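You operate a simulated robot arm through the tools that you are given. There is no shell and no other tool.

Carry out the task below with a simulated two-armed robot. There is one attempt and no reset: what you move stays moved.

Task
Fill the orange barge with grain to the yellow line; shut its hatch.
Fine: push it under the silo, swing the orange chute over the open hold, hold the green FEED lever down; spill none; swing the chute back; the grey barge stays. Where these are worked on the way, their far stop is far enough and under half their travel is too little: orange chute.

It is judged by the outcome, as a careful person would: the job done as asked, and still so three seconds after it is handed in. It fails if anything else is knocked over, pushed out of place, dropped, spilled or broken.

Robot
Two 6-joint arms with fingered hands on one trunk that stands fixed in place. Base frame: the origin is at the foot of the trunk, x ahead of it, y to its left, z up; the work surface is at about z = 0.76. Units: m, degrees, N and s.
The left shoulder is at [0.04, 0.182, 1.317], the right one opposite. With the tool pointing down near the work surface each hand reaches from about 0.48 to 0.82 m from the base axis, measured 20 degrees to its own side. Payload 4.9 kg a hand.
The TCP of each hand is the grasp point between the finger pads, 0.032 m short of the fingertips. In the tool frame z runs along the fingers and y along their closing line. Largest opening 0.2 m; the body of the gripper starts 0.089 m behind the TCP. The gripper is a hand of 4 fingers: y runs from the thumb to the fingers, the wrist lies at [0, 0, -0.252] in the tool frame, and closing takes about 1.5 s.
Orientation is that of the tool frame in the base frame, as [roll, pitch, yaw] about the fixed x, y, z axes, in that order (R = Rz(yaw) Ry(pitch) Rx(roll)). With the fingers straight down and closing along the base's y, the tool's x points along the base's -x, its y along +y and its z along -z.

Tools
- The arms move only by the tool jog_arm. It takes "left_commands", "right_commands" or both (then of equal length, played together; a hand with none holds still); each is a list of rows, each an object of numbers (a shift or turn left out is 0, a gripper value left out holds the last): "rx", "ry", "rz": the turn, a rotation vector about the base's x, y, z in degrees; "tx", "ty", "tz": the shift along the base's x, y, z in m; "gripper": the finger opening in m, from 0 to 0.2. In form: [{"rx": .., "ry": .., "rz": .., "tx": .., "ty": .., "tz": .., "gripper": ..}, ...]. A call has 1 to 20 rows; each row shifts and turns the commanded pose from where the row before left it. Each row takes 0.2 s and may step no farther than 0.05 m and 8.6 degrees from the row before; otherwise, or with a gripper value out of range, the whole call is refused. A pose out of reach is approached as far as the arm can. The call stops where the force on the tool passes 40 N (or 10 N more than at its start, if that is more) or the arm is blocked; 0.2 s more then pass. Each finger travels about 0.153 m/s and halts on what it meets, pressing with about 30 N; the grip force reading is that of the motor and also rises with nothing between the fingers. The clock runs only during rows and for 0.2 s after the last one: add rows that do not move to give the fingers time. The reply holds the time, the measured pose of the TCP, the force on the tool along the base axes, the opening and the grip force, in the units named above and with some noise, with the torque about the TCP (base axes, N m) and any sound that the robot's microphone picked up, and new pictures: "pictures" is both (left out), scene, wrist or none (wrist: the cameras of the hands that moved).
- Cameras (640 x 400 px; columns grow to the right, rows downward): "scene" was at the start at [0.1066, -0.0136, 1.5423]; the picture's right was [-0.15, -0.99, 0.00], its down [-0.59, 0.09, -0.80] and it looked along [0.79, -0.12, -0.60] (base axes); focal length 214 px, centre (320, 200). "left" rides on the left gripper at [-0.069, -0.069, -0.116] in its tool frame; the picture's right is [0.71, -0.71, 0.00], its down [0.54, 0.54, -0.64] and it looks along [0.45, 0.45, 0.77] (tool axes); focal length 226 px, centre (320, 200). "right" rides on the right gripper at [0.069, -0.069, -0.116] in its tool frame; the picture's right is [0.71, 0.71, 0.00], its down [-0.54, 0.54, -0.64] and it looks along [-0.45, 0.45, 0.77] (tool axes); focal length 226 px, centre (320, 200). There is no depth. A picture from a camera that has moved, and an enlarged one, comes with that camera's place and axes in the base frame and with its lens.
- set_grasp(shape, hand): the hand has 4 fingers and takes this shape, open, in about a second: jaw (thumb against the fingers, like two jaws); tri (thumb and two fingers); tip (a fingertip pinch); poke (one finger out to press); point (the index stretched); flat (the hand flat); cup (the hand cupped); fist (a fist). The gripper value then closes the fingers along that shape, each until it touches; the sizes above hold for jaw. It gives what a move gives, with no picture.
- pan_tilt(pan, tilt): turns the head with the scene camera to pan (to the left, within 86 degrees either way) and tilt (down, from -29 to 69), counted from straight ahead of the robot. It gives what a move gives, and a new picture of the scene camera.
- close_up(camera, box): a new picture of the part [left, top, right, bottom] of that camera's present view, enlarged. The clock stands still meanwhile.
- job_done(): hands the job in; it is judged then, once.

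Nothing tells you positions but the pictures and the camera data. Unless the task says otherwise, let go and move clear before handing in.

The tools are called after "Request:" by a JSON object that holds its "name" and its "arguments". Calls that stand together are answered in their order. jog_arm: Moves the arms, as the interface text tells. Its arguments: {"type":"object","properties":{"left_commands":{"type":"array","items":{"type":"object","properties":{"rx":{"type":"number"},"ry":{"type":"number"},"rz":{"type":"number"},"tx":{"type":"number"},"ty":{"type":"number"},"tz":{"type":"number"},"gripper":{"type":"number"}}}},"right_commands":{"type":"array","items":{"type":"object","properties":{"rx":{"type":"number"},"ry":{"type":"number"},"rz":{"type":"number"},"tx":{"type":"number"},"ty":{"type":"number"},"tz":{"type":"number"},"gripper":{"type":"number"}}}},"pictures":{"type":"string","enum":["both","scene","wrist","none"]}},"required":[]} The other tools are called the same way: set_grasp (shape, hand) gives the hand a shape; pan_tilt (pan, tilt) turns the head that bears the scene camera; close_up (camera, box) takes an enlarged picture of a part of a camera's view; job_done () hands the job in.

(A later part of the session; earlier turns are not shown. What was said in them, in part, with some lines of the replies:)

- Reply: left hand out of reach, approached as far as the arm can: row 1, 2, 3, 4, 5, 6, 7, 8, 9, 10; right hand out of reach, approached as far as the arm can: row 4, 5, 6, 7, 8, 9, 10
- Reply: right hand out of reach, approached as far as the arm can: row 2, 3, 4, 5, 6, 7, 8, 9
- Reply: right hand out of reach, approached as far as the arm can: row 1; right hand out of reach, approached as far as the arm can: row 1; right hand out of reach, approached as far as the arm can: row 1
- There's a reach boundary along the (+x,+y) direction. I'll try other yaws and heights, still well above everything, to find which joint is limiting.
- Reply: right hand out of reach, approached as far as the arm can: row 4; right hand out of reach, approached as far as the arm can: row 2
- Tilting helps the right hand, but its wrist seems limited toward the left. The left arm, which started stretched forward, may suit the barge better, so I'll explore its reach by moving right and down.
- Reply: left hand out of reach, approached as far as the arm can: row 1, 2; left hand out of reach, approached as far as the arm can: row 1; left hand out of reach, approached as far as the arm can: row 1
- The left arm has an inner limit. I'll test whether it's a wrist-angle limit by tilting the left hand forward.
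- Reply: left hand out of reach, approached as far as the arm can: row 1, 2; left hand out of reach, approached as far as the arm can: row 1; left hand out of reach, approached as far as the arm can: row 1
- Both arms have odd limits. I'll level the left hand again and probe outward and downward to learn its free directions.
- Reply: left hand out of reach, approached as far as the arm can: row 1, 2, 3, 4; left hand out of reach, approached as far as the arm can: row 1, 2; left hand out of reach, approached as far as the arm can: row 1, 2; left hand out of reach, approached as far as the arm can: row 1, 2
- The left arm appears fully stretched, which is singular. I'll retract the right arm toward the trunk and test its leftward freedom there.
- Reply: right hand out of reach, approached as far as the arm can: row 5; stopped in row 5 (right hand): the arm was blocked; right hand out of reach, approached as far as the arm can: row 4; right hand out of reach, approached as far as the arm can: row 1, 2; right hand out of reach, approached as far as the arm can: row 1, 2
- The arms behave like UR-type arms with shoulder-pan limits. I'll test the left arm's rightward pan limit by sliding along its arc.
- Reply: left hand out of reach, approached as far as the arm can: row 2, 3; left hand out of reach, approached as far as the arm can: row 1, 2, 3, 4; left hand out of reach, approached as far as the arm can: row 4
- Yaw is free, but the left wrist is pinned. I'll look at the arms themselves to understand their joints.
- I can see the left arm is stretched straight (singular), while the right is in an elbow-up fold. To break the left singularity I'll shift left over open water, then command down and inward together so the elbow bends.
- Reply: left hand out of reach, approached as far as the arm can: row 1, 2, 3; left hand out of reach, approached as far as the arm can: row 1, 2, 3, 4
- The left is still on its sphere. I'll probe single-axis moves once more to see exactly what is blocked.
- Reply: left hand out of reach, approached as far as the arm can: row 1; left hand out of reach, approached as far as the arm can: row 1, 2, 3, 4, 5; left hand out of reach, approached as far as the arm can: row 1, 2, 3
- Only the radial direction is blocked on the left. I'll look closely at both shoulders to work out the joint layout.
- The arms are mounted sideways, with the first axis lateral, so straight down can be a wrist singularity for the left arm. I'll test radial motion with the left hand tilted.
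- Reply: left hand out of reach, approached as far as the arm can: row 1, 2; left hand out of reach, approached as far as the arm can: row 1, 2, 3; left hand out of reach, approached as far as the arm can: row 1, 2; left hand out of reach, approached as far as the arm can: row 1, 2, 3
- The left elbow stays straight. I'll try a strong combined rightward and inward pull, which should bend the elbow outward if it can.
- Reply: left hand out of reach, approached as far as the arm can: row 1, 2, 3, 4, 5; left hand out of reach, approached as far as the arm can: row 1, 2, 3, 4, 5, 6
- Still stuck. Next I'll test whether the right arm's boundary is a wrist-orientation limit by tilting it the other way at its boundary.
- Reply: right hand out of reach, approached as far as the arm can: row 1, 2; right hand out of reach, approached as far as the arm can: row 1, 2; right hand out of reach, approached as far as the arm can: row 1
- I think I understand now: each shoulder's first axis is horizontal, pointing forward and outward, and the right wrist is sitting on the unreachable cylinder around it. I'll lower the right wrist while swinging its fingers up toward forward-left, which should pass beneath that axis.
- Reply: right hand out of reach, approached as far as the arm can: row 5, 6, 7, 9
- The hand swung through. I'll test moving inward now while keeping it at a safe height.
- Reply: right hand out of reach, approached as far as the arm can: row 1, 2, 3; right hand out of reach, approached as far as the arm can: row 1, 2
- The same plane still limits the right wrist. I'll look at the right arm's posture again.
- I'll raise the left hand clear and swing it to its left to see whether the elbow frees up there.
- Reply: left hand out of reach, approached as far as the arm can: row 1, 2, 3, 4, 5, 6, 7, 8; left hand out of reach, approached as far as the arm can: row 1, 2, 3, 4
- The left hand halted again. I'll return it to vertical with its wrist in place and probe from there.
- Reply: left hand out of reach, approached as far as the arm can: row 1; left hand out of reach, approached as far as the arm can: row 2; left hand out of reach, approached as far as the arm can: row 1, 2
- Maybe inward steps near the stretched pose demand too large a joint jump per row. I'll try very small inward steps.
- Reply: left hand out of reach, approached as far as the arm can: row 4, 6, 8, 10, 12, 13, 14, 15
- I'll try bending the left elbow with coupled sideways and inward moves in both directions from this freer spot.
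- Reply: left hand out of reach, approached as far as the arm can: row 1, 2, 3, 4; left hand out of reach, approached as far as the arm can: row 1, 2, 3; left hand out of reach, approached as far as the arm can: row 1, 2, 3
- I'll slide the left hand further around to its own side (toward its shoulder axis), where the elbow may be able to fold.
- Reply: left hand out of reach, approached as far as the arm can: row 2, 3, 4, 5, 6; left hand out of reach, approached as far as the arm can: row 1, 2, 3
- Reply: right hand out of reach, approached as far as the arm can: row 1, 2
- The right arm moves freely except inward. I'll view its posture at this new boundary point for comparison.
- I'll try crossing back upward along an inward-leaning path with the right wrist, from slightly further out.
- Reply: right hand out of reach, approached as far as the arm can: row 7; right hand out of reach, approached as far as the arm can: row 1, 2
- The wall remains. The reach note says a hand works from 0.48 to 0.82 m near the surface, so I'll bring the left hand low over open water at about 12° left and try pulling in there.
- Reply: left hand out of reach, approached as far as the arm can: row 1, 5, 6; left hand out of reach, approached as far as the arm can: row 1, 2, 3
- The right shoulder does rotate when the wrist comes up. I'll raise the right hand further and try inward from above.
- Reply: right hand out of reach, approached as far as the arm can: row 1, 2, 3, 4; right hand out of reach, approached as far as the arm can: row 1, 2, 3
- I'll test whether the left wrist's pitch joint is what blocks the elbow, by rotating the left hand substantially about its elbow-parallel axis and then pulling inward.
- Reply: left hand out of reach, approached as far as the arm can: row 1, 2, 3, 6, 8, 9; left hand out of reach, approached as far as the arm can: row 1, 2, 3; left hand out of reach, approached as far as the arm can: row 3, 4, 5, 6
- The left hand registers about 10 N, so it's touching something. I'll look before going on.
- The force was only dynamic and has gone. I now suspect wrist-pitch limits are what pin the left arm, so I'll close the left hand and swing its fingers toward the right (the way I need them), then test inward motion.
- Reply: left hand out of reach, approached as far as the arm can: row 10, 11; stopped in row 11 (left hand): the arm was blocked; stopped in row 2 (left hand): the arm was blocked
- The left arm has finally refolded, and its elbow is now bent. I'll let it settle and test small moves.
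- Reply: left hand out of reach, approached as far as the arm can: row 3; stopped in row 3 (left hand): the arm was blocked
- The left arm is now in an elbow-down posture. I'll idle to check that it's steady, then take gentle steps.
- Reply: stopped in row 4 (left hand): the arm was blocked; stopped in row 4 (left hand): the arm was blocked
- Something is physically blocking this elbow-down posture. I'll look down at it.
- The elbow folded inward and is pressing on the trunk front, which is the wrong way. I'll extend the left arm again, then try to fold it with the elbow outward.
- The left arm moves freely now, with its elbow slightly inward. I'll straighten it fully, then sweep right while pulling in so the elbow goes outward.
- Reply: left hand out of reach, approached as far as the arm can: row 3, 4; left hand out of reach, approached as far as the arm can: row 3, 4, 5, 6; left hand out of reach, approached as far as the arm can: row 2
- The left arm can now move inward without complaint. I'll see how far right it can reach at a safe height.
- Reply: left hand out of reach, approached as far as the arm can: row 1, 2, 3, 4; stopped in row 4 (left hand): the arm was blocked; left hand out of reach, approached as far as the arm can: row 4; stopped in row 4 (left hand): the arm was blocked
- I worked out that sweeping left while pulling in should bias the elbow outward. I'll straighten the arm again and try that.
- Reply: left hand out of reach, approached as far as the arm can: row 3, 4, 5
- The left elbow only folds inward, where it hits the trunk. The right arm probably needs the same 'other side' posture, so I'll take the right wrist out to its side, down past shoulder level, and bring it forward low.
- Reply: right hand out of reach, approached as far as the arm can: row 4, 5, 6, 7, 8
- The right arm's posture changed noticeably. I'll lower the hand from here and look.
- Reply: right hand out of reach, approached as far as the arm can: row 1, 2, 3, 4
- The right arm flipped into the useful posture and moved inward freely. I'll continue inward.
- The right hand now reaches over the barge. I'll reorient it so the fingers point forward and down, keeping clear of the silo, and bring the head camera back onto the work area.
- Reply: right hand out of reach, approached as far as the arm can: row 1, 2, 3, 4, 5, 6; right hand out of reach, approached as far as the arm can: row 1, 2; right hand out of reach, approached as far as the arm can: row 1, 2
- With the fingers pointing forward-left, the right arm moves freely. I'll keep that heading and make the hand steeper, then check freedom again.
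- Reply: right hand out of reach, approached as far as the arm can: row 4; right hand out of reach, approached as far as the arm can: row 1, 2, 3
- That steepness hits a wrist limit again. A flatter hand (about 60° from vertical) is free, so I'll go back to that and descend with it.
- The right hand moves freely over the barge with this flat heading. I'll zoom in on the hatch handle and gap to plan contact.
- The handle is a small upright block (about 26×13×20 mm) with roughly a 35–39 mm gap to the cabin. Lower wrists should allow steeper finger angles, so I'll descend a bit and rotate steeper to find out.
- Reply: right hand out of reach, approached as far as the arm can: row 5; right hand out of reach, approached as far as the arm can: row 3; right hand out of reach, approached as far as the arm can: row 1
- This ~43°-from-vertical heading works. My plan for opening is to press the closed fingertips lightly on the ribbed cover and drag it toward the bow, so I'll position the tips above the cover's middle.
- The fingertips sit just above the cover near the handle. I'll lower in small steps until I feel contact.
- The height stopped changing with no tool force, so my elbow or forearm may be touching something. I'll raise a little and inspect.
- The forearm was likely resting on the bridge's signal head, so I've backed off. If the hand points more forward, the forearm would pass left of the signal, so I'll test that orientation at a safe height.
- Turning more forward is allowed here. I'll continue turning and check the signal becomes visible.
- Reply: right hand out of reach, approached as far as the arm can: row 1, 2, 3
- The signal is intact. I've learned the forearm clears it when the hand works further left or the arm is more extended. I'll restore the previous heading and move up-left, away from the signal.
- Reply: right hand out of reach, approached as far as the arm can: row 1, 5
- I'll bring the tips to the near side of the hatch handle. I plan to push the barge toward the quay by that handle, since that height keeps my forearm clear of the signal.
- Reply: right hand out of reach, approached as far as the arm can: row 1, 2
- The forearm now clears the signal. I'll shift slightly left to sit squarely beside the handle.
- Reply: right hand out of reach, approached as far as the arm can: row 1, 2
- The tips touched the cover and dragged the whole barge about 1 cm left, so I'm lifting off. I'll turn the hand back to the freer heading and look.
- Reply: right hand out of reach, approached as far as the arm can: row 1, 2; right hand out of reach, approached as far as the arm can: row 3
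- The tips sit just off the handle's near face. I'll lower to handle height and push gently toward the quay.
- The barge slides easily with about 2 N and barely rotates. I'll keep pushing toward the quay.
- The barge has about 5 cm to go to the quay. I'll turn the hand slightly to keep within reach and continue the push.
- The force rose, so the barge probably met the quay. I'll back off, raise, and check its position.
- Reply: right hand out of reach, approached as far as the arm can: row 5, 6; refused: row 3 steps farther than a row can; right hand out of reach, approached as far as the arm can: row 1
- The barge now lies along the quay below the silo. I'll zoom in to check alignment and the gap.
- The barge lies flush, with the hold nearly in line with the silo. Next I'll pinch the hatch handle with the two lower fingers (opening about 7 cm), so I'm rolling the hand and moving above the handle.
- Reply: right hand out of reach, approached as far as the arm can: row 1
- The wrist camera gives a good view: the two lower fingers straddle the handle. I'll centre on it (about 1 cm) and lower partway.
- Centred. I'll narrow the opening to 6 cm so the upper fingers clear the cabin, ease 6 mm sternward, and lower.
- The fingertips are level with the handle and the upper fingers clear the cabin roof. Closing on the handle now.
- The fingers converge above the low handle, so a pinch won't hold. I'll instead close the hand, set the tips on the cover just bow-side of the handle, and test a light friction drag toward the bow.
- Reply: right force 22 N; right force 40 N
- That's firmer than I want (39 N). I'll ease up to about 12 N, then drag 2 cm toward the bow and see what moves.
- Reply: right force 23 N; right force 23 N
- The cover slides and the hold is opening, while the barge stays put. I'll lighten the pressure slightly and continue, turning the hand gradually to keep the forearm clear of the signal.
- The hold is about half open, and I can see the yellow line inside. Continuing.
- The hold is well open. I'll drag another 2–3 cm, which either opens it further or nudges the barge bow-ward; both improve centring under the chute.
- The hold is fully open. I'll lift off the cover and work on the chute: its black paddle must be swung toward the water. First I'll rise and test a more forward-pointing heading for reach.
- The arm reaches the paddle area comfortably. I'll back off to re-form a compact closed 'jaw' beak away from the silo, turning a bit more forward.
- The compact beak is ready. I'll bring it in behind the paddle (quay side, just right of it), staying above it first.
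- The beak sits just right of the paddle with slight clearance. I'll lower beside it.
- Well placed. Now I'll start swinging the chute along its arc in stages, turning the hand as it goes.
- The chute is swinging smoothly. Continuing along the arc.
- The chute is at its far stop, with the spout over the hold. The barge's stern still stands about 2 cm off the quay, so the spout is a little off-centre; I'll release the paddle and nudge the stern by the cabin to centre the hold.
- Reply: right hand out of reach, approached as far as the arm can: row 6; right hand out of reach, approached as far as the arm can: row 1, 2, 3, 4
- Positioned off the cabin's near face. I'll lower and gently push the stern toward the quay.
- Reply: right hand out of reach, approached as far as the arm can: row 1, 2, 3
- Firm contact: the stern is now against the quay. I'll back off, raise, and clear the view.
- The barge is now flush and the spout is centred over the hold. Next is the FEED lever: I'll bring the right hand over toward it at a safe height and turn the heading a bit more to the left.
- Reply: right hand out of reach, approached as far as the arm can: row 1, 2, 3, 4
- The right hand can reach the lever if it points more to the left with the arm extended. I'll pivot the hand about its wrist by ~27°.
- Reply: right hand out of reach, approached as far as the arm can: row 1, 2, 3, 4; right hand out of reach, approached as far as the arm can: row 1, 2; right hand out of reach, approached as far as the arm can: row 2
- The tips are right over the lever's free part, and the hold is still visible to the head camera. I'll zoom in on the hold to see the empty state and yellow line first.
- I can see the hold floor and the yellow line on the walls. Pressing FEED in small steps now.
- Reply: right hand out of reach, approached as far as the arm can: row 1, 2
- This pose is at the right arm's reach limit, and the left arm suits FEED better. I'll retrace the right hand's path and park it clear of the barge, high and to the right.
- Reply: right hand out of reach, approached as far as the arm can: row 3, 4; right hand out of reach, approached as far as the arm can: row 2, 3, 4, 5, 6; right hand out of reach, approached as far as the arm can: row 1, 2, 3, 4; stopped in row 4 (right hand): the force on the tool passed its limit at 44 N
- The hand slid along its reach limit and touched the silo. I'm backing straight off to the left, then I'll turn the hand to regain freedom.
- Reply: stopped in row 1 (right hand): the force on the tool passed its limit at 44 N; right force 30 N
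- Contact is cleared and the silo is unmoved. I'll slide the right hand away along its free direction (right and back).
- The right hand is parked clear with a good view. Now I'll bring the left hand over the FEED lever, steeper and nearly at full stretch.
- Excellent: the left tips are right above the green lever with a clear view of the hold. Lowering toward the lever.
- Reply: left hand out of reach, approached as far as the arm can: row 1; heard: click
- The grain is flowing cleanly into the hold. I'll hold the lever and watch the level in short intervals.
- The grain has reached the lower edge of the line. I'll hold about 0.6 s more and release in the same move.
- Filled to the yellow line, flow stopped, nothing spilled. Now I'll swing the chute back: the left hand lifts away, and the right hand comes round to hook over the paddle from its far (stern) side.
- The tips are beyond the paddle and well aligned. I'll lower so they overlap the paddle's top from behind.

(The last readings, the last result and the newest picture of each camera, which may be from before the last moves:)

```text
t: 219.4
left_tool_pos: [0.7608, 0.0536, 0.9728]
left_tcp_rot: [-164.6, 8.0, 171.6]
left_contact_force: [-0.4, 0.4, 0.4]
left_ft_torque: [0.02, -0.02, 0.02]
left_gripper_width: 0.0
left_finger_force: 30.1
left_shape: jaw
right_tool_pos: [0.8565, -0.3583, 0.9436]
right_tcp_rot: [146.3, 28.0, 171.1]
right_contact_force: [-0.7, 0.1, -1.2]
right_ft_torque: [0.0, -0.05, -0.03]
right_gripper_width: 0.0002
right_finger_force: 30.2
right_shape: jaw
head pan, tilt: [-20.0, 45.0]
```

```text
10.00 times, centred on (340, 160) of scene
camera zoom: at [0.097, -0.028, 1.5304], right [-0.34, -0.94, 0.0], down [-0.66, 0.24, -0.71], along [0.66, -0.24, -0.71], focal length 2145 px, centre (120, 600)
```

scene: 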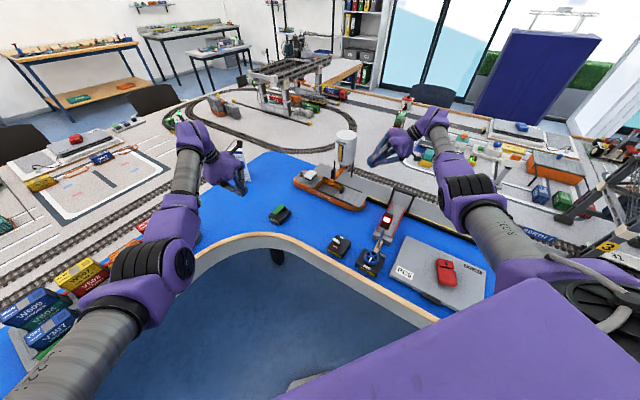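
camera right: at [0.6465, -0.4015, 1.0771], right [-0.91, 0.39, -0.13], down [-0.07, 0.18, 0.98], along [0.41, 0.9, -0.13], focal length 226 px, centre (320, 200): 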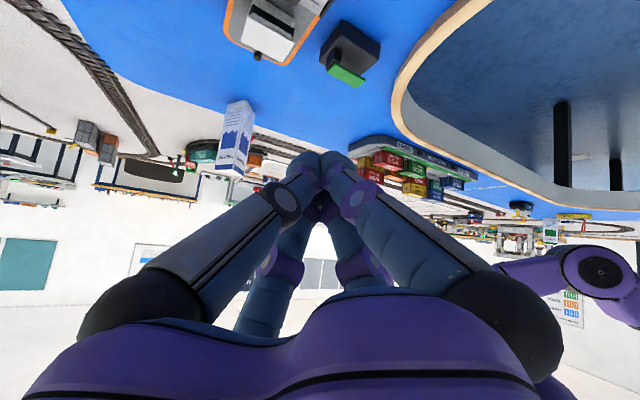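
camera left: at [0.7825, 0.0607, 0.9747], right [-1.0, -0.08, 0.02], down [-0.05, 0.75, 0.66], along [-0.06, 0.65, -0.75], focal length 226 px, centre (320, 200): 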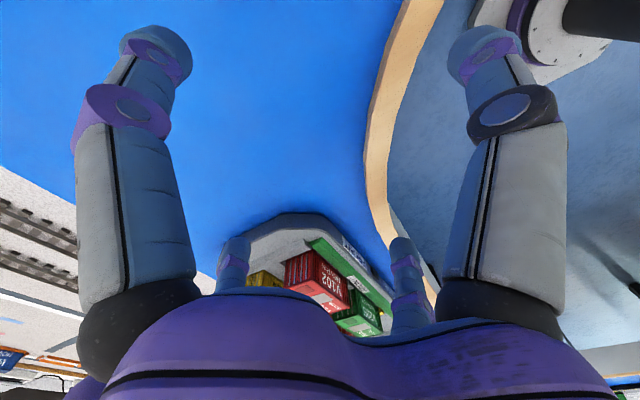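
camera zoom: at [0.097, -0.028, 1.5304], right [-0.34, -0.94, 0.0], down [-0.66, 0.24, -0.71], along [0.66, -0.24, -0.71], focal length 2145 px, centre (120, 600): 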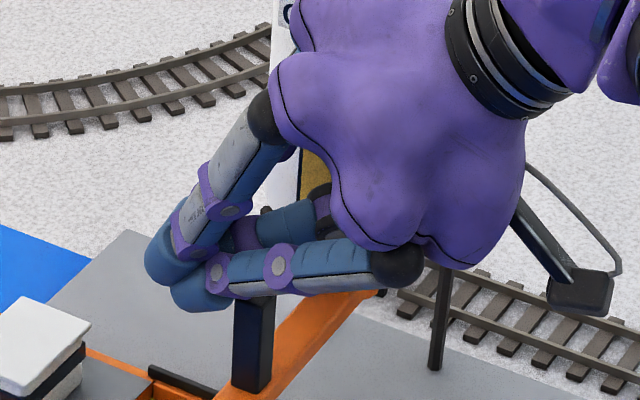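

Good overlap with clearance above the paddle. I'll drop another centimetre and start pulling the chute back along its arc.

Request:
{"name": "jog_arm", "arguments": {"right_commands": [{"tz": -0.011}, {"tx": -0.0026, "ty": -0.0079}, {"tx": -0.0186, "ty": -0.0097, "rz": -3}], "pictures": "none"}}

Request:
{"name": "close_up", "arguments": {"camera": "right", "box": [160, 0, 480, 240]}}

Request:
{"name": "close_up", "arguments": {"camera": "scene", "box": [305, 120, 385, 190]}}

```text
t: 220.2
left_tool_pos: [0.7614, 0.0534, 0.9731]
left_tcp_rot: [-164.6, 8.0, 171.6]
left_contact_force: [1.0, 0.6, -0.4]
left_ft_torque: [-0.01, 0.0, 0.01]
left_gripper_width: 0.0001
left_finger_force: 29.7
left_shape: jaw
right_tool_pos: [0.8355, -0.3754, 0.9341]
right_tcp_rot: [146.2, 28.1, 168.2]
right_contact_force: [0.5, 0.5, -0.1]
right_ft_torque: [-0.02, -0.02, -0.02]
right_gripper_width: 0.0
right_finger_force: 29.6
right_shape: jaw
head pan, tilt: [-20.0, 45.0]
```

```text
1.67 times, centred on (320, 120) of right
camera zoom: at [0.7229, -0.4778, 0.9526], right [-0.67, 0.74, 0.02], down [0.1, 0.07, 0.99], along [0.73, 0.67, -0.12], focal length 377 px, centre (320, 333)
```

zoom: 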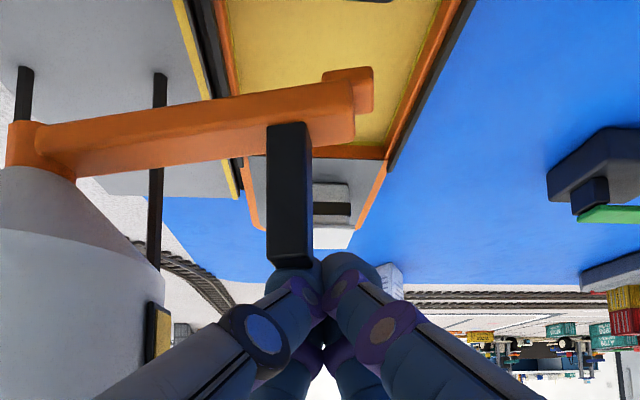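

```text
5.71 times, centred on (345, 155) of scene
camera zoom: at [0.0973, -0.0279, 1.5304], right [-0.34, -0.94, 0.0], down [-0.66, 0.24, -0.71], along [0.66, -0.24, -0.71], focal length 1226 px, centre (177, 457)
```

zoom: 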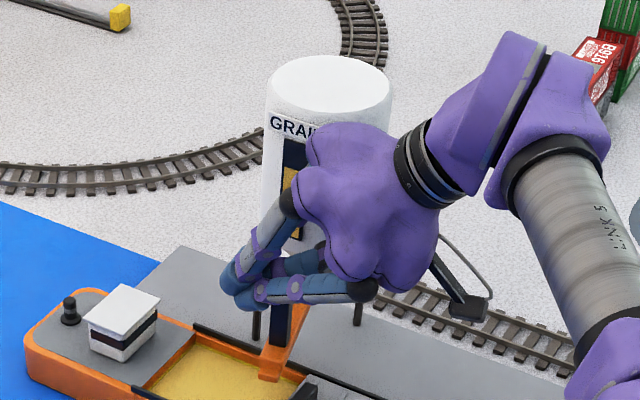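

The chute is coming back. Continuing along the arc.

Request:
{"name": "jog_arm", "arguments": {"right_commands": [{"tx": -0.0165, "ty": -0.0125, "rz": -3}, {"tx": -0.0142, "ty": -0.0149, "rz": -4}, {"tx": -0.0111, "ty": -0.0167, "rz": -4}], "pictures": "none"}}

Request:
{"name": "close_up", "arguments": {"camera": "right", "box": [160, 0, 480, 240]}}

Request:
{"name": "close_up", "arguments": {"camera": "scene", "box": [305, 120, 405, 200]}}

```text
t: 221.0
left_tool_pos: [0.7612, 0.0534, 0.9738]
left_tcp_rot: [-164.6, 8.0, 171.6]
left_contact_force: [-0.1, 0.3, 0.4]
left_ft_torque: [0.01, -0.01, 0.05]
left_gripper_width: 0.0
left_finger_force: 30.0
left_shape: jaw
right_tool_pos: [0.793, -0.4184, 0.9332]
right_tcp_rot: [146.1, 27.9, 157.1]
right_contact_force: [-0.1, -0.5, 1.1]
right_ft_torque: [-0.01, 0.0, 0.04]
right_gripper_width: 0.0
right_finger_force: 30.1
right_shape: jaw
head pan, tilt: [-20.0, 45.0]
```

```text
1.67 times, centred on (320, 120) of right
camera zoom: at [0.6623, -0.4979, 0.9527], right [-0.52, 0.86, 0.02], down [0.12, 0.05, 0.99], along [0.85, 0.52, -0.12], focal length 377 px, centre (320, 333)
```

zoom: 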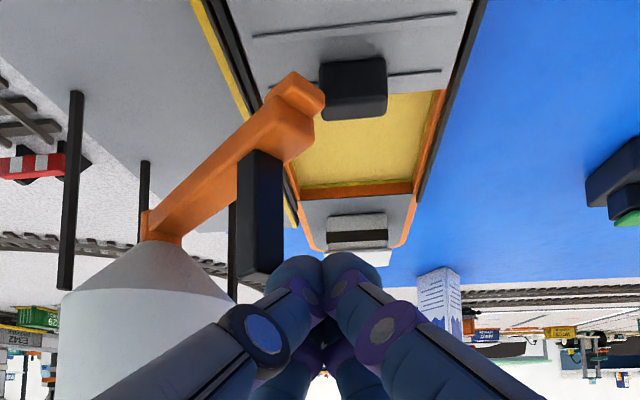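

```text
5.00 times, centred on (355, 160) of scene
camera zoom: at [0.097, -0.0279, 1.5304], right [-0.34, -0.94, 0.0], down [-0.66, 0.24, -0.71], along [0.66, -0.24, -0.71], focal length 1072 px, centre (145, 400)
```

zoom: 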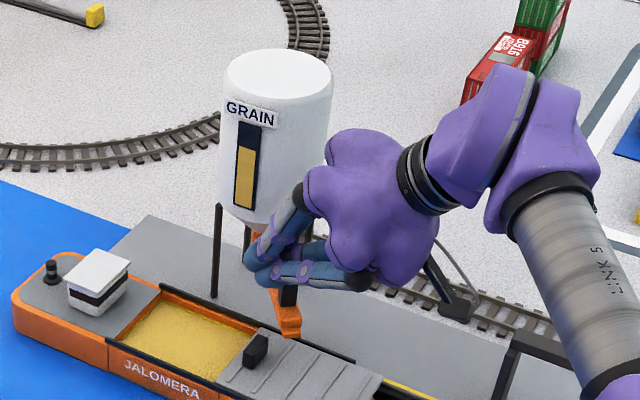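

Request:
{"name": "jog_arm", "arguments": {"right_commands": [{"tx": -0.0077, "ty": -0.0182, "rz": -4}, {"tx": -0.004, "ty": -0.0195, "rz": -3}, {"tx": -0.0003, "ty": -0.0195, "rz": -3}], "pictures": "none"}}

Request:
{"name": "close_up", "arguments": {"camera": "right", "box": [160, 0, 480, 240]}}

Request:
{"name": "close_up", "arguments": {"camera": "scene", "box": [305, 120, 405, 200]}}

```text
t: 221.8
left_tool_pos: [0.7596, 0.0532, 0.9742]
left_tcp_rot: [-164.5, 8.0, 171.6]
left_contact_force: [-0.8, 0.4, 0.3]
left_ft_torque: [-0.05, -0.03, 0.01]
left_gripper_width: 0.0
left_finger_force: 29.9
left_shape: jaw
right_tool_pos: [0.7814, -0.4767, 0.9333]
right_tcp_rot: [146.0, 27.9, 147.1]
right_contact_force: [0.1, 0.3, 0.1]
right_ft_torque: [0.02, -0.02, 0.02]
right_gripper_width: 0.0001
right_finger_force: 30.3
right_shape: jaw
head pan, tilt: [-20.0, 45.0]
```

```text
1.67 times, centred on (320, 120) of right
camera zoom: at [0.6392, -0.5315, 0.9518], right [-0.36, 0.93, 0.02], down [0.12, 0.03, 0.99], along [0.92, 0.36, -0.12], focal length 377 px, centre (320, 333)
```

zoom: 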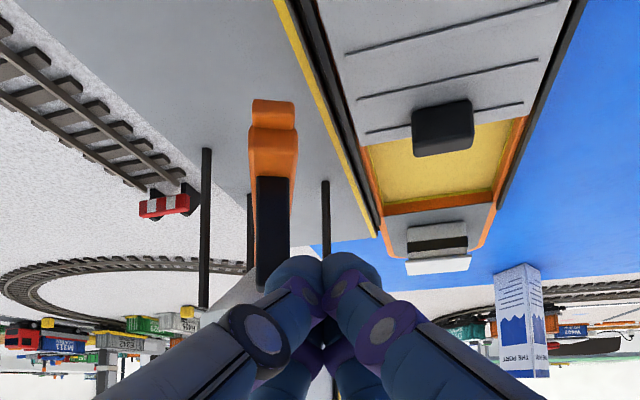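

```text
5.00 times, centred on (355, 160) of scene
camera zoom: at [0.0969, -0.028, 1.5304], right [-0.34, -0.94, 0.0], down [-0.66, 0.24, -0.71], along [0.66, -0.24, -0.71], focal length 1072 px, centre (145, 400)
```

zoom: 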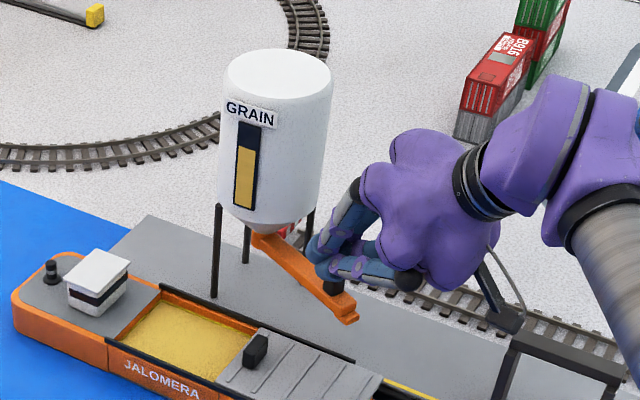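

Request:
{"name": "jog_arm", "arguments": {"right_commands": [{"tx": 0.0035, "ty": -0.0197, "rz": -2}, {"tx": 0.007, "ty": -0.0187, "rz": -2}], "pictures": "none"}}

Request:
{"name": "close_up", "arguments": {"camera": "scene", "box": [305, 120, 405, 200]}}

Request:
{"name": "close_up", "arguments": {"camera": "right", "box": [160, 0, 480, 240]}}

```text
t: 222.4
left_tool_pos: [0.7623, 0.0537, 0.9732]
left_tcp_rot: [-164.6, 7.9, 171.5]
left_contact_force: [-0.6, -0.1, -0.2]
left_ft_torque: [0.03, 0.02, 0.0]
left_gripper_width: 0.0
left_finger_force: 30.4
left_shape: jaw
right_tool_pos: [0.7932, -0.5133, 0.9318]
right_tcp_rot: [146.1, 27.9, 143.2]
right_contact_force: [-1.3, 0.3, -0.9]
right_ft_torque: [-0.02, 0.0, 0.0]
right_gripper_width: 0.0
right_finger_force: 30.0
right_shape: jaw
head pan, tilt: [-20.0, 45.0]
```

```text
5.00 times, centred on (355, 160) of scene
camera zoom: at [0.0969, -0.0281, 1.5304], right [-0.34, -0.94, 0.0], down [-0.66, 0.24, -0.71], along [0.66, -0.24, -0.71], focal length 1072 px, centre (145, 400)
```

zoom: 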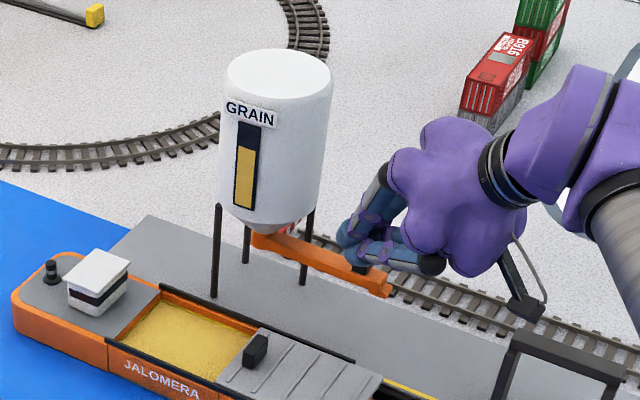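

```text
1.67 times, centred on (320, 120) of right
camera zoom: at [0.6475, -0.559, 0.9505], right [-0.3, 0.96, 0.02], down [0.13, 0.02, 0.99], along [0.95, 0.3, -0.13], focal length 377 px, centre (320, 333)
```

zoom: 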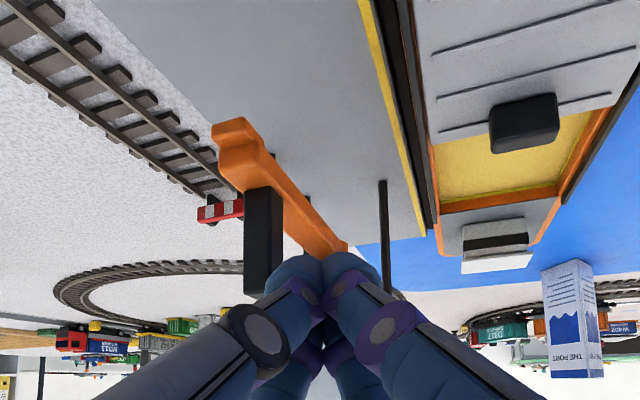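

The chute is back exactly at its original position. I'll release the paddle and go round to the bow side of the hatch handle to slide the cover shut.

Request:
{"name": "jog_arm", "arguments": {"right_commands": [{"tx": -0.015, "ty": 0.012}, {"tx": -0.01, "ty": 0.01, "tz": 0.03}, {"tz": 0.03, "rz": 6}, {"rz": 6, "ty": 0.025, "tx": -0.005}, {"rz": 6, "ty": 0.025, "tx": -0.005}], "pictures": "none"}}

Request:
{"name": "close_up", "arguments": {"camera": "scene", "box": [295, 120, 435, 225]}}

Request:
{"name": "close_up", "arguments": {"camera": "right", "box": [160, 0, 480, 240]}}

```text
t: 223.6
left_tool_pos: [0.7606, 0.0526, 0.9727]
left_tcp_rot: [-164.5, 8.0, 171.6]
left_contact_force: [0.2, 0.9, 0.3]
left_ft_torque: [-0.01, -0.02, 0.01]
left_gripper_width: 0.0004
left_finger_force: 30.3
left_shape: jaw
right_tool_pos: [0.755, -0.4417, 0.9958]
right_tcp_rot: [146.2, 28.0, 161.2]
right_contact_force: [-0.3, -0.4, 0.2]
right_ft_torque: [-0.01, 0.0, 0.01]
right_gripper_width: 0.0
right_finger_force: 30.9
right_shape: jaw
head pan, tilt: [-20.0, 45.0]
```

```text
3.81 times, centred on (365, 172) of scene
camera zoom: at [0.097, -0.028, 1.5304], right [-0.34, -0.94, 0.0], down [-0.66, 0.24, -0.71], along [0.66, -0.24, -0.71], focal length 817 px, centre (149, 305)
```

zoom: 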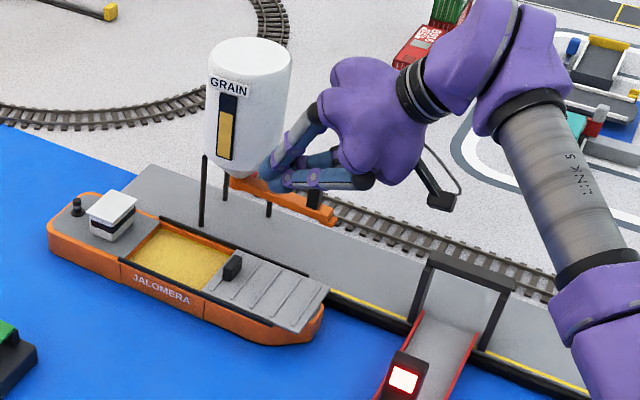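

```text
1.67 times, centred on (320, 120) of right
camera zoom: at [0.6308, -0.5297, 1.0138], right [-0.58, 0.82, 0.02], down [0.11, 0.06, 0.99], along [0.81, 0.58, -0.12], focal length 377 px, centre (320, 333)
```

zoom: 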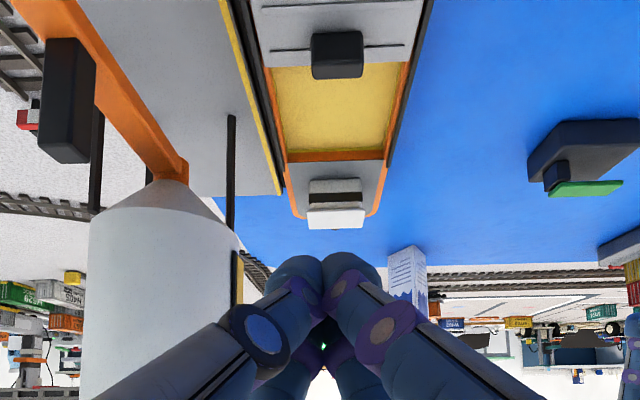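

Well aligned with the handle. I'll lower on its bow side.

Request:
{"name": "jog_arm", "arguments": {"right_commands": [{"tx": -0.013, "ty": 0.003, "tz": -0.03}, {"tz": -0.035}, {"tz": -0.035}, {"tz": -0.03}], "pictures": "none"}}

Request:
{"name": "close_up", "arguments": {"camera": "right", "box": [160, 0, 480, 240]}}

Request:
{"name": "close_up", "arguments": {"camera": "scene", "box": [295, 140, 435, 245]}}

```text
t: 224.6
left_tool_pos: [0.7602, 0.0536, 0.9722]
left_tcp_rot: [-164.5, 8.0, 171.7]
left_contact_force: [-0.9, -0.1, -1.0]
left_ft_torque: [-0.01, 0.0, -0.01]
left_gripper_width: 0.0
left_finger_force: 29.9
left_shape: jaw
right_tool_pos: [0.7435, -0.4403, 0.8626]
right_tcp_rot: [146.1, 28.0, 161.2]
right_contact_force: [0.2, 0.3, -0.1]
right_ft_torque: [-0.01, -0.01, -0.03]
right_gripper_width: 0.0
right_finger_force: 29.9
right_shape: jaw
head pan, tilt: [-20.0, 45.0]
```

```text
1.67 times, centred on (320, 120) of right
camera zoom: at [0.6189, -0.5277, 0.8819], right [-0.58, 0.82, 0.02], down [0.11, 0.06, 0.99], along [0.81, 0.57, -0.12], focal length 377 px, centre (320, 333)
```

zoom: 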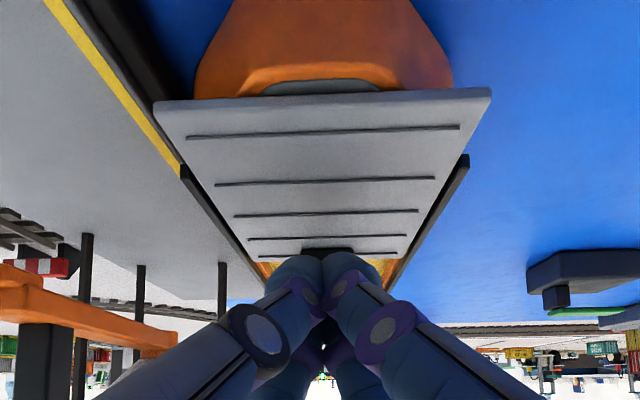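

```text
3.81 times, centred on (365, 192) of scene
camera zoom: at [0.0971, -0.028, 1.5304], right [-0.34, -0.94, 0.0], down [-0.66, 0.24, -0.71], along [0.66, -0.24, -0.71], focal length 817 px, centre (149, 229)
```

zoom: 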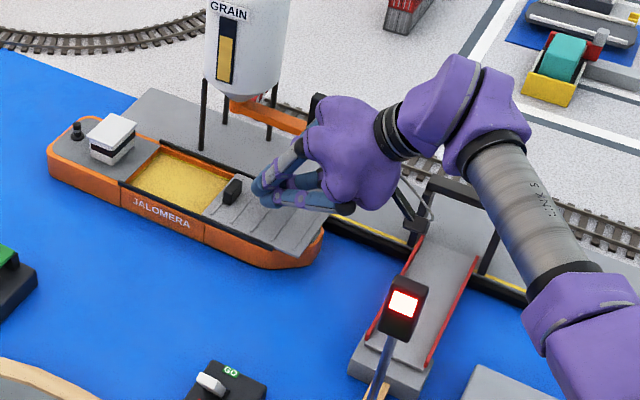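

Request:
{"name": "jog_arm", "arguments": {"right_commands": [{"tz": -0.009}, {"tx": 0.0096, "ty": 0.0071}, {"tx": 0.0096, "ty": 0.0071}, {"tx": 0.0096, "ty": 0.0071}], "pictures": "none"}}

Request:
{"name": "close_up", "arguments": {"camera": "scene", "box": [295, 140, 395, 215]}}

```text
t: 225.6
left_tool_pos: [0.7604, 0.0546, 0.9739]
left_tcp_rot: [-164.6, 8.1, 171.6]
left_contact_force: [-0.2, 0.2, -0.1]
left_ft_torque: [0.01, -0.02, 0.0]
left_gripper_width: 0.0
left_finger_force: 29.4
left_shape: jaw
right_tool_pos: [0.7704, -0.4169, 0.8546]
right_tcp_rot: [146.1, 27.9, 161.2]
right_contact_force: [-0.4, -0.3, -0.1]
right_ft_torque: [0.02, 0.01, 0.02]
right_gripper_width: 0.0002
right_finger_force: 30.5
right_shape: jaw
head pan, tilt: [-20.0, 45.0]
```

```text
5.33 times, centred on (345, 178) of scene
camera zoom: at [0.0969, -0.0281, 1.5304], right [-0.34, -0.94, 0.0], down [-0.66, 0.24, -0.71], along [0.66, -0.24, -0.71], focal length 1144 px, centre (187, 320)
```

zoom: 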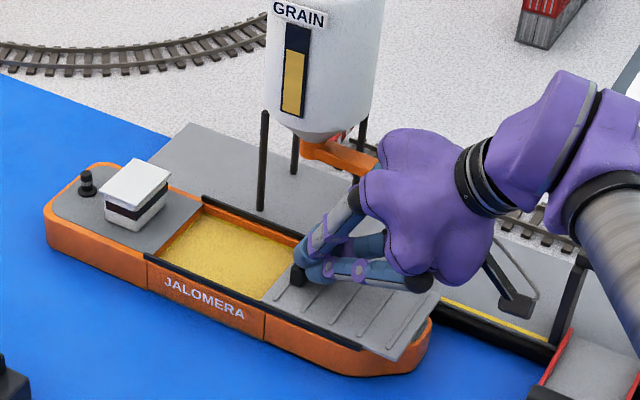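

Request:
{"name": "jog_arm", "arguments": {"right_commands": [{"tx": 0.0096, "ty": 0.0071}, {"tx": 0.0096, "ty": 0.0071}, {"tx": 0.0096, "ty": 0.0071}], "pictures": "none"}}

Request:
{"name": "close_up", "arguments": {"camera": "scene", "box": [295, 140, 395, 215]}}

```text
t: 226.4
left_tool_pos: [0.761, 0.0541, 0.9727]
left_tcp_rot: [-164.6, 8.0, 171.5]
left_contact_force: [0.8, -0.9, -0.1]
left_ft_torque: [-0.03, -0.04, -0.01]
left_gripper_width: 0.0
left_finger_force: 30.0
left_shape: jaw
right_tool_pos: [0.8019, -0.3979, 0.8555]
right_tcp_rot: [146.1, 28.0, 161.3]
right_contact_force: [0.1, 0.4, 0.0]
right_ft_torque: [-0.01, -0.02, 0.03]
right_gripper_width: 0.0
right_finger_force: 29.8
right_shape: jaw
head pan, tilt: [-20.0, 45.0]
```

```text
5.33 times, centred on (345, 178) of scene
camera zoom: at [0.097, -0.0281, 1.5304], right [-0.34, -0.94, 0.0], down [-0.66, 0.24, -0.71], along [0.66, -0.24, -0.71], focal length 1144 px, centre (187, 320)
```

zoom: 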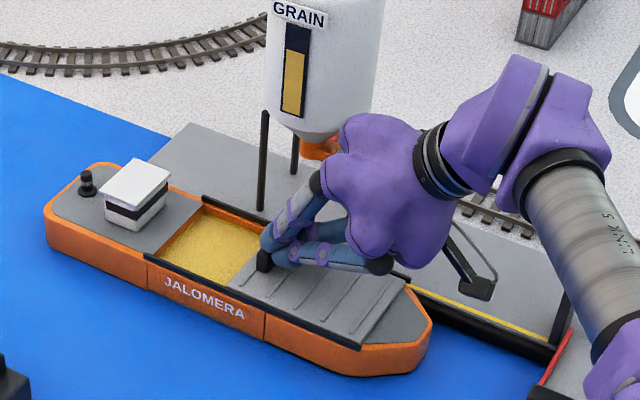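

The cover is sliding shut and the barge isn't moving. Continuing.

Request:
{"name": "jog_arm", "arguments": {"right_commands": [{"tx": 0.0096, "ty": 0.0071, "rz": -1}, {"tx": 0.0096, "ty": 0.0071, "rz": -2}, {"tx": 0.0096, "ty": 0.0071, "rz": -2}], "pictures": "none"}}

Request:
{"name": "close_up", "arguments": {"camera": "scene", "box": [295, 140, 395, 215]}}

```text
t: 227.2
left_tool_pos: [0.7617, 0.054, 0.9733]
left_tcp_rot: [-164.5, 8.0, 171.6]
left_contact_force: [-0.8, 0.2, 0.1]
left_ft_torque: [0.04, 0.0, 0.02]
left_gripper_width: 0.0
left_finger_force: 30.2
left_shape: jaw
right_tool_pos: [0.8302, -0.3738, 0.8544]
right_tcp_rot: [146.2, 27.9, 156.0]
right_contact_force: [-0.4, 0.0, -0.2]
right_ft_torque: [0.01, 0.01, -0.01]
right_gripper_width: 0.0
right_finger_force: 29.9
right_shape: jaw
head pan, tilt: [-20.0, 45.0]
```

```text
5.33 times, centred on (345, 178) of scene
camera zoom: at [0.097, -0.0281, 1.5304], right [-0.34, -0.94, 0.0], down [-0.66, 0.24, -0.71], along [0.66, -0.24, -0.71], focal length 1144 px, centre (187, 320)
```

zoom: 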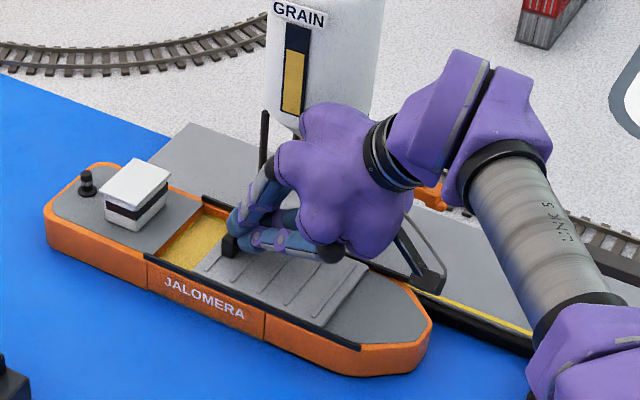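

Request:
{"name": "jog_arm", "arguments": {"right_commands": [{"tx": 0.0096, "ty": 0.0071, "rz": -1}, {"tx": 0.0096, "ty": 0.0071, "rz": -1}, {"tx": 0.0096, "ty": 0.0071}], "pictures": "none"}}

Request:
{"name": "close_up", "arguments": {"camera": "scene", "box": [295, 140, 395, 215]}}

Request:
{"name": "close_up", "arguments": {"camera": "right", "box": [160, 0, 480, 240]}}

```text
t: 228.0
left_tool_pos: [0.7616, 0.0541, 0.9727]
left_tcp_rot: [-164.5, 8.0, 171.6]
left_contact_force: [0.5, 0.3, 0.0]
left_ft_torque: [-0.01, 0.03, 0.0]
left_gripper_width: 0.0002
left_finger_force: 30.1
left_shape: jaw
right_tool_pos: [0.8583, -0.354, 0.8547]
right_tcp_rot: [146.1, 27.9, 154.2]
right_contact_force: [1.3, -0.3, -0.1]
right_ft_torque: [0.01, 0.02, 0.01]
right_gripper_width: 0.0
right_finger_force: 30.3
right_shape: jaw
head pan, tilt: [-20.0, 45.0]
```

```text
5.33 times, centred on (345, 178) of scene
camera zoom: at [0.0969, -0.028, 1.5304], right [-0.34, -0.94, 0.0], down [-0.66, 0.24, -0.71], along [0.66, -0.24, -0.71], focal length 1144 px, centre (187, 320)
```

zoom: 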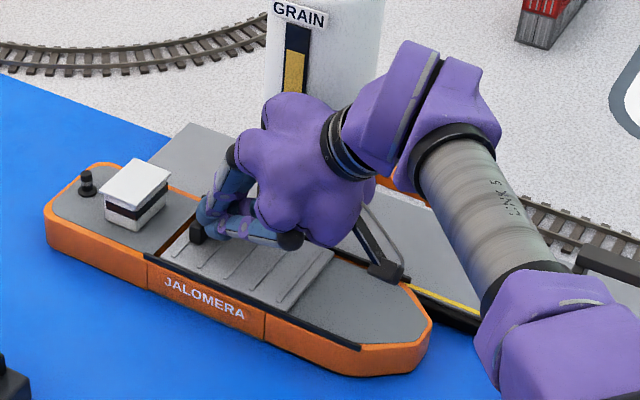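

```text
1.67 times, centred on (320, 120) of right
camera zoom: at [0.7245, -0.4256, 0.8718], right [-0.47, 0.88, 0.02], down [0.12, 0.04, 0.99], along [0.87, 0.47, -0.13], focal length 377 px, centre (320, 333)
```

zoom: 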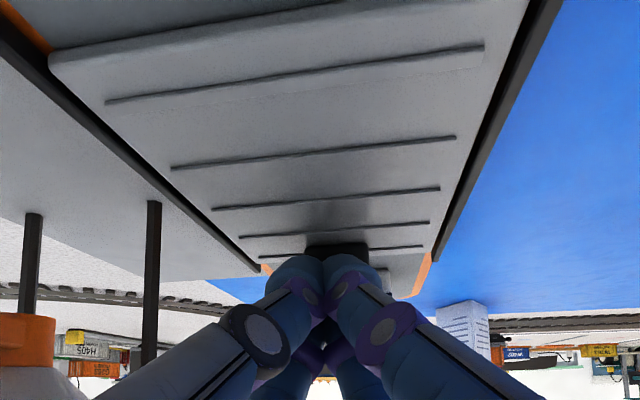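

Almost shut. A little more until it meets its stop.

Request:
{"name": "jog_arm", "arguments": {"right_commands": [{"tx": 0.0064, "ty": 0.0048}, {"tx": 0.0048, "ty": 0.0036}], "pictures": "none"}}

Request:
{"name": "close_up", "arguments": {"camera": "scene", "box": [295, 150, 365, 205]}}

```text
t: 228.6
left_tool_pos: [0.7608, 0.0541, 0.9738]
left_tcp_rot: [-164.6, 8.1, 171.6]
left_contact_force: [-0.7, -0.4, -1.1]
left_ft_torque: [0.02, 0.01, 0.01]
left_gripper_width: 0.0002
left_finger_force: 29.8
left_shape: jaw
right_tool_pos: [0.8706, -0.3443, 0.8537]
right_tcp_rot: [146.1, 28.0, 154.1]
right_contact_force: [0.4, 0.3, 0.2]
right_ft_torque: [0.02, -0.06, 0.01]
right_gripper_width: 0.0
right_finger_force: 29.5
right_shape: jaw
head pan, tilt: [-20.0, 45.0]
```

```text
7.27 times, centred on (330, 178) of scene
camera zoom: at [0.097, -0.0279, 1.5304], right [-0.34, -0.94, 0.0], down [-0.66, 0.24, -0.71], along [0.66, -0.24, -0.71], focal length 1560 px, centre (247, 364)
```

zoom: 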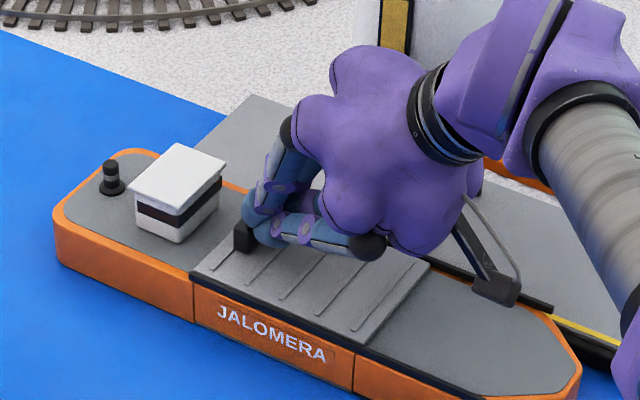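

Request:
{"name": "jog_arm", "arguments": {"right_commands": [{"tx": 0.004, "ty": 0.003}], "pictures": "none"}}

Request:
{"name": "jog_arm", "arguments": {"right_commands": [{"tx": 0.004, "ty": 0.003}], "pictures": "none"}}

Request:
{"name": "close_up", "arguments": {"camera": "scene", "box": [305, 155, 345, 185]}}

```text
t: 229.0
left_tool_pos: [0.76, 0.053, 0.9729]
left_tcp_rot: [-164.7, 8.0, 171.6]
left_contact_force: [0.3, 1.0, -0.3]
left_ft_torque: [0.03, 0.0, -0.04]
left_gripper_width: 0.0
left_finger_force: 29.7
left_shape: jaw
right_tool_pos: [0.8734, -0.3423, 0.8514]
right_tcp_rot: [146.2, 27.9, 154.2]
right_contact_force: [-3.2, 0.0, 0.0]
right_ft_torque: [-0.02, 0.07, 0.0]
right_gripper_width: 0.0
right_finger_force: 29.8
right_shape: jaw
head pan, tilt: [-20.0, 45.0]
```

```text
t: 229.4
left_tool_pos: [0.7602, 0.0536, 0.9749]
left_tcp_rot: [-164.6, 8.0, 171.6]
left_contact_force: [0.1, 0.3, 0.7]
left_ft_torque: [-0.01, -0.02, -0.01]
left_gripper_width: 0.0
left_finger_force: 29.7
left_shape: jaw
right_tool_pos: [0.8781, -0.3392, 0.8535]
right_tcp_rot: [146.2, 27.9, 154.2]
right_contact_force: [-2.2, -0.6, -0.2]
right_ft_torque: [-0.03, 0.06, 0.01]
right_gripper_width: 0.0
right_finger_force: 30.1
right_shape: jaw
head pan, tilt: [-20.0, 45.0]
```

```text
13.33 times, centred on (325, 170) of scene
camera zoom: at [0.0968, -0.0282, 1.5304], right [-0.34, -0.94, 0.0], down [-0.66, 0.24, -0.71], along [0.66, -0.24, -0.71], focal length 2860 px, centre (253, 600)
```

zoom: 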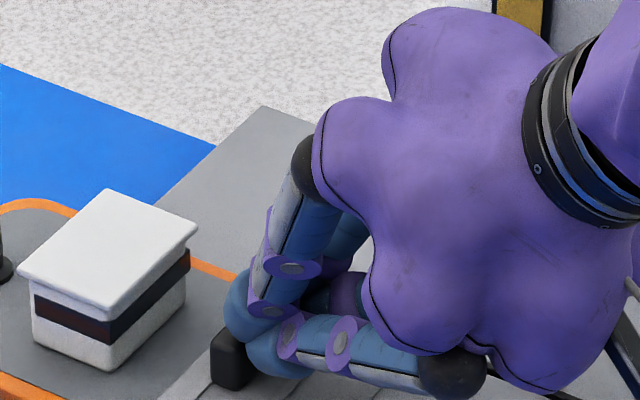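

The cover hit its stop (about 3 N). I'll back off along the same line, lift, and move clear to verify.

Request:
{"name": "jog_arm", "arguments": {"right_commands": [{"tx": -0.016, "ty": -0.012}, {"tx": -0.016, "ty": -0.012}, {"tz": 0.03}, {"tz": 0.04}, {"tz": 0.04, "tx": -0.02, "ty": -0.01}, {"tx": -0.03, "ty": -0.03}, {"tx": -0.02, "ty": -0.04}, {"tx": -0.02, "ty": -0.04}], "pictures": "none"}}

Request:
{"name": "close_up", "arguments": {"camera": "scene", "box": [285, 120, 425, 225]}}

Request:
{"name": "close_up", "arguments": {"camera": "scene", "box": [295, 150, 375, 210]}}

```text
t: 231.2
left_tool_pos: [0.7609, 0.0542, 0.973]
left_tcp_rot: [-164.6, 7.9, 171.5]
left_contact_force: [0.7, -0.3, 0.3]
left_ft_torque: [0.0, -0.01, -0.01]
left_gripper_width: 0.0002
left_finger_force: 30.1
left_shape: jaw
right_tool_pos: [0.7567, -0.4818, 0.9637]
right_tcp_rot: [146.1, 27.9, 154.2]
right_contact_force: [0.8, 1.1, 0.4]
right_ft_torque: [-0.02, 0.0, -0.02]
right_gripper_width: 0.0001
right_finger_force: 30.2
right_shape: jaw
head pan, tilt: [-20.0, 45.0]
```

```text
3.81 times, centred on (355, 172) of scene
camera zoom: at [0.0972, -0.0278, 1.5304], right [-0.34, -0.94, 0.0], down [-0.66, 0.24, -0.71], along [0.66, -0.24, -0.71], focal length 817 px, centre (187, 305)
```

zoom: 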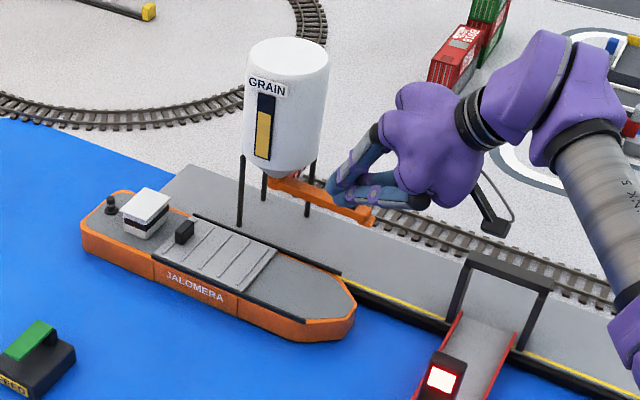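

```text
6.67 times, centred on (335, 180) of scene
camera zoom: at [0.0972, -0.0278, 1.5304], right [-0.34, -0.94, 0.0], down [-0.66, 0.24, -0.71], along [0.66, -0.24, -0.71], focal length 1430 px, centre (220, 333)
```

zoom: 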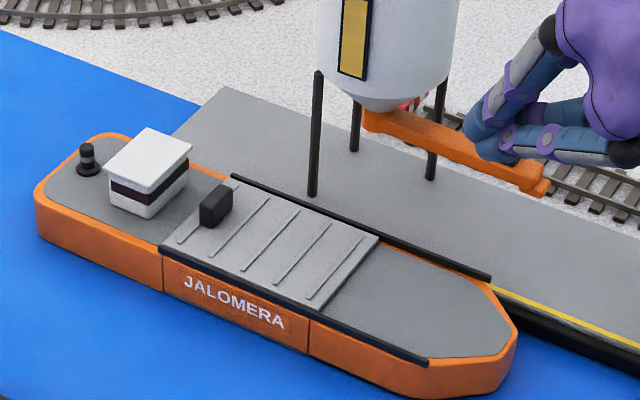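

The hatch is shut and the chute is home. I'll raise both hands well clear and check the whole scene.

Request:
{"name": "jog_arm", "arguments": {"left_commands": [{"ty": 0.03, "tz": 0.01}, {"ty": 0.03, "tz": 0.01}, {"ty": 0.03, "tz": 0.01}, {"ty": 0.03, "tz": 0.01}, {}], "right_commands": [{"tx": -0.02, "tz": 0.03}, {"tx": -0.03, "tz": 0.03}, {"tx": -0.03, "tz": 0.03}, {"tx": -0.02, "tz": 0.03, "ty": -0.02}, {"ty": -0.03}], "pictures": "scene"}}

Request:
{"name": "pan_tilt", "arguments": {"pan": -8.8, "tilt": 36.9}}

Request:
{"name": "close_up", "arguments": {"camera": "scene", "box": [340, 240, 500, 340]}}

Request:
{"name": "close_up", "arguments": {"camera": "scene", "box": [280, 160, 440, 260]}}

Request:
{"name": "close_up", "arguments": {"camera": "scene", "box": [440, 240, 640, 400]}}

```text
t: 232.4
left_tool_pos: [0.7595, 0.1712, 1.0143]
left_tcp_rot: [-164.6, 8.0, 171.6]
left_contact_force: [0.3, 0.5, -0.2]
left_ft_torque: [-0.02, -0.03, 0.02]
left_gripper_width: 0.0001
left_finger_force: 29.5
left_shape: jaw
right_tool_pos: [0.6562, -0.5298, 1.0838]
right_tcp_rot: [146.1, 27.9, 154.3]
right_contact_force: [-0.2, -0.5, 0.7]
right_ft_torque: [-0.02, 0.0, -0.02]
right_gripper_width: 0.0003
right_finger_force: 30.4
right_shape: jaw
head pan, tilt: [-20.0, 45.0]
```

scene: 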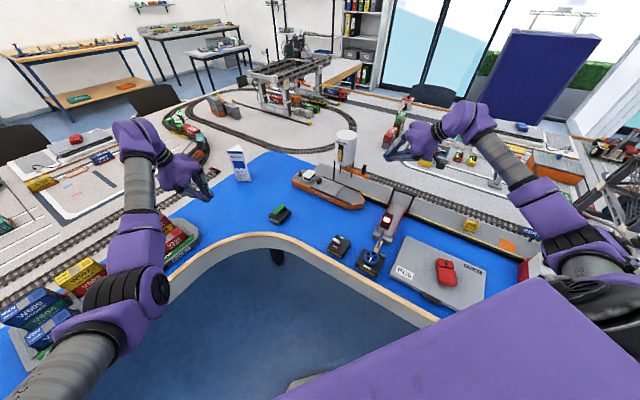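

```text
t: 233.1
left_tool_pos: [0.7602, 0.1728, 1.0131]
left_tcp_rot: [-164.6, 7.9, 171.6]
left_contact_force: [-0.4, 0.3, 0.7]
left_ft_torque: [0.0, 0.02, -0.01]
left_gripper_width: 0.0002
left_finger_force: 30.3
left_shape: jaw
right_tool_pos: [0.6576, -0.5312, 1.0822]
right_tcp_rot: [146.1, 27.8, 154.2]
right_contact_force: [0.0, 0.7, 0.4]
right_ft_torque: [-0.03, -0.01, 0.02]
right_gripper_width: 0.0
right_finger_force: 30.6
right_shape: jaw
head pan, tilt: [-8.8, 36.9]
```

scene: 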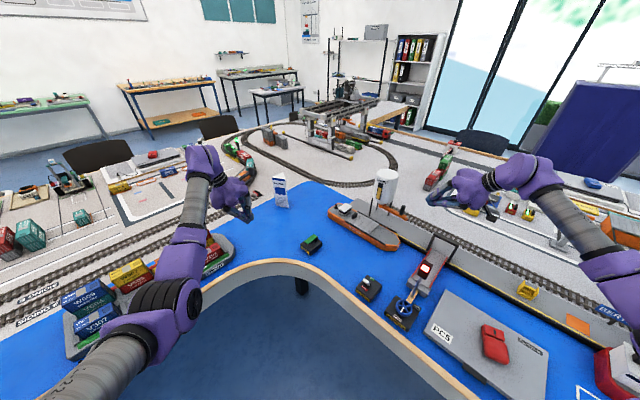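

```text
4.00 times, centred on (420, 290) of scene
camera zoom: at [0.1065, -0.0135, 1.5423], right [-0.15, -0.99, 0.0], down [-0.59, 0.09, -0.8], along [0.79, -0.12, -0.6], focal length 858 px, centre (-80, -160)
```

zoom: 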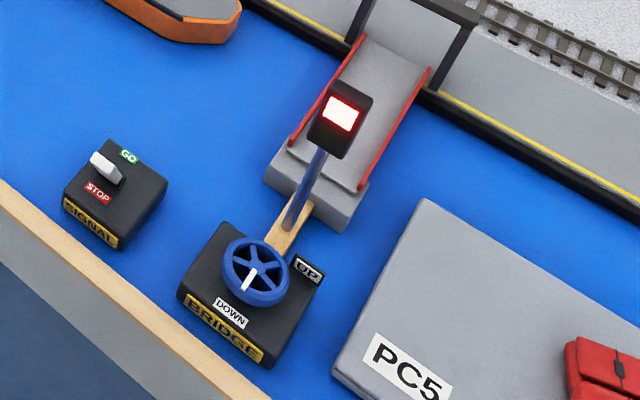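

```text
4.00 times, centred on (360, 210) of scene
camera zoom: at [0.1065, -0.0135, 1.5423], right [-0.15, -0.99, 0.0], down [-0.59, 0.09, -0.8], along [0.79, -0.12, -0.6], focal length 858 px, centre (160, 160)
```

zoom: 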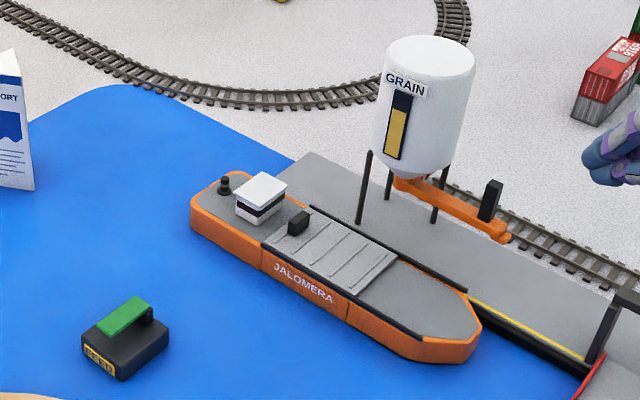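

```text
2.50 times, centred on (540, 320) of scene
camera zoom: at [0.1065, -0.0135, 1.5423], right [-0.15, -0.99, 0.0], down [-0.59, 0.09, -0.8], along [0.79, -0.12, -0.6], focal length 536 px, centre (-230, -100)
```

zoom: 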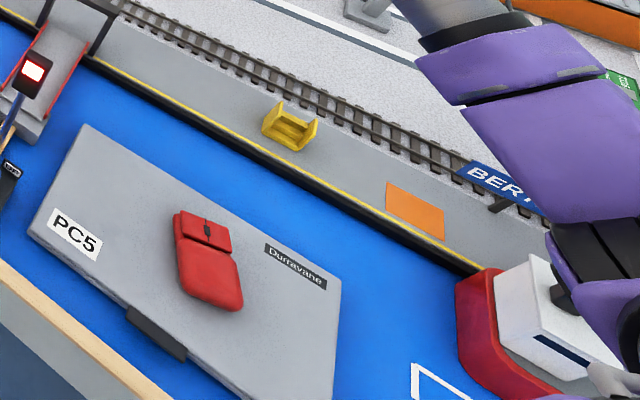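

Everything checks out: the barge lies under the silo, filled to the yellow line, its hatch shut. The chute is back home, the lever released, and all other items match the first pictures. Both hands are clear, so I'm handing in.

Request:
{"name": "job_done", "arguments": {}}

```text
The job is handed in.
```

The job is handed in, and I haven't seen a verdict. The orange barge is filled to the yellow line and its hatch is shut.

- **Barge:** it lies flush against the quay under the silo. No grain was visible outside the hold.
- **Chute:** I swung it out to its far stop for filling. It is back where it started.
- **FEED lever:** I held it down with the left hand until the grain rose into the yellow line, then let go.
- **Everything else:** in the final pictures the signal, bridge controls and PC5 matched the opening ones. The grey barge was never touched.

Two contacts happened along the way. My right forearm pressed against something while I was lowering the hand, most likely the bridge signal head. Later the right hand pushed against the silo with about 44 N before I backed off. Neither looks moved or damaged in the final pictures.

Both hands are clear of the work.
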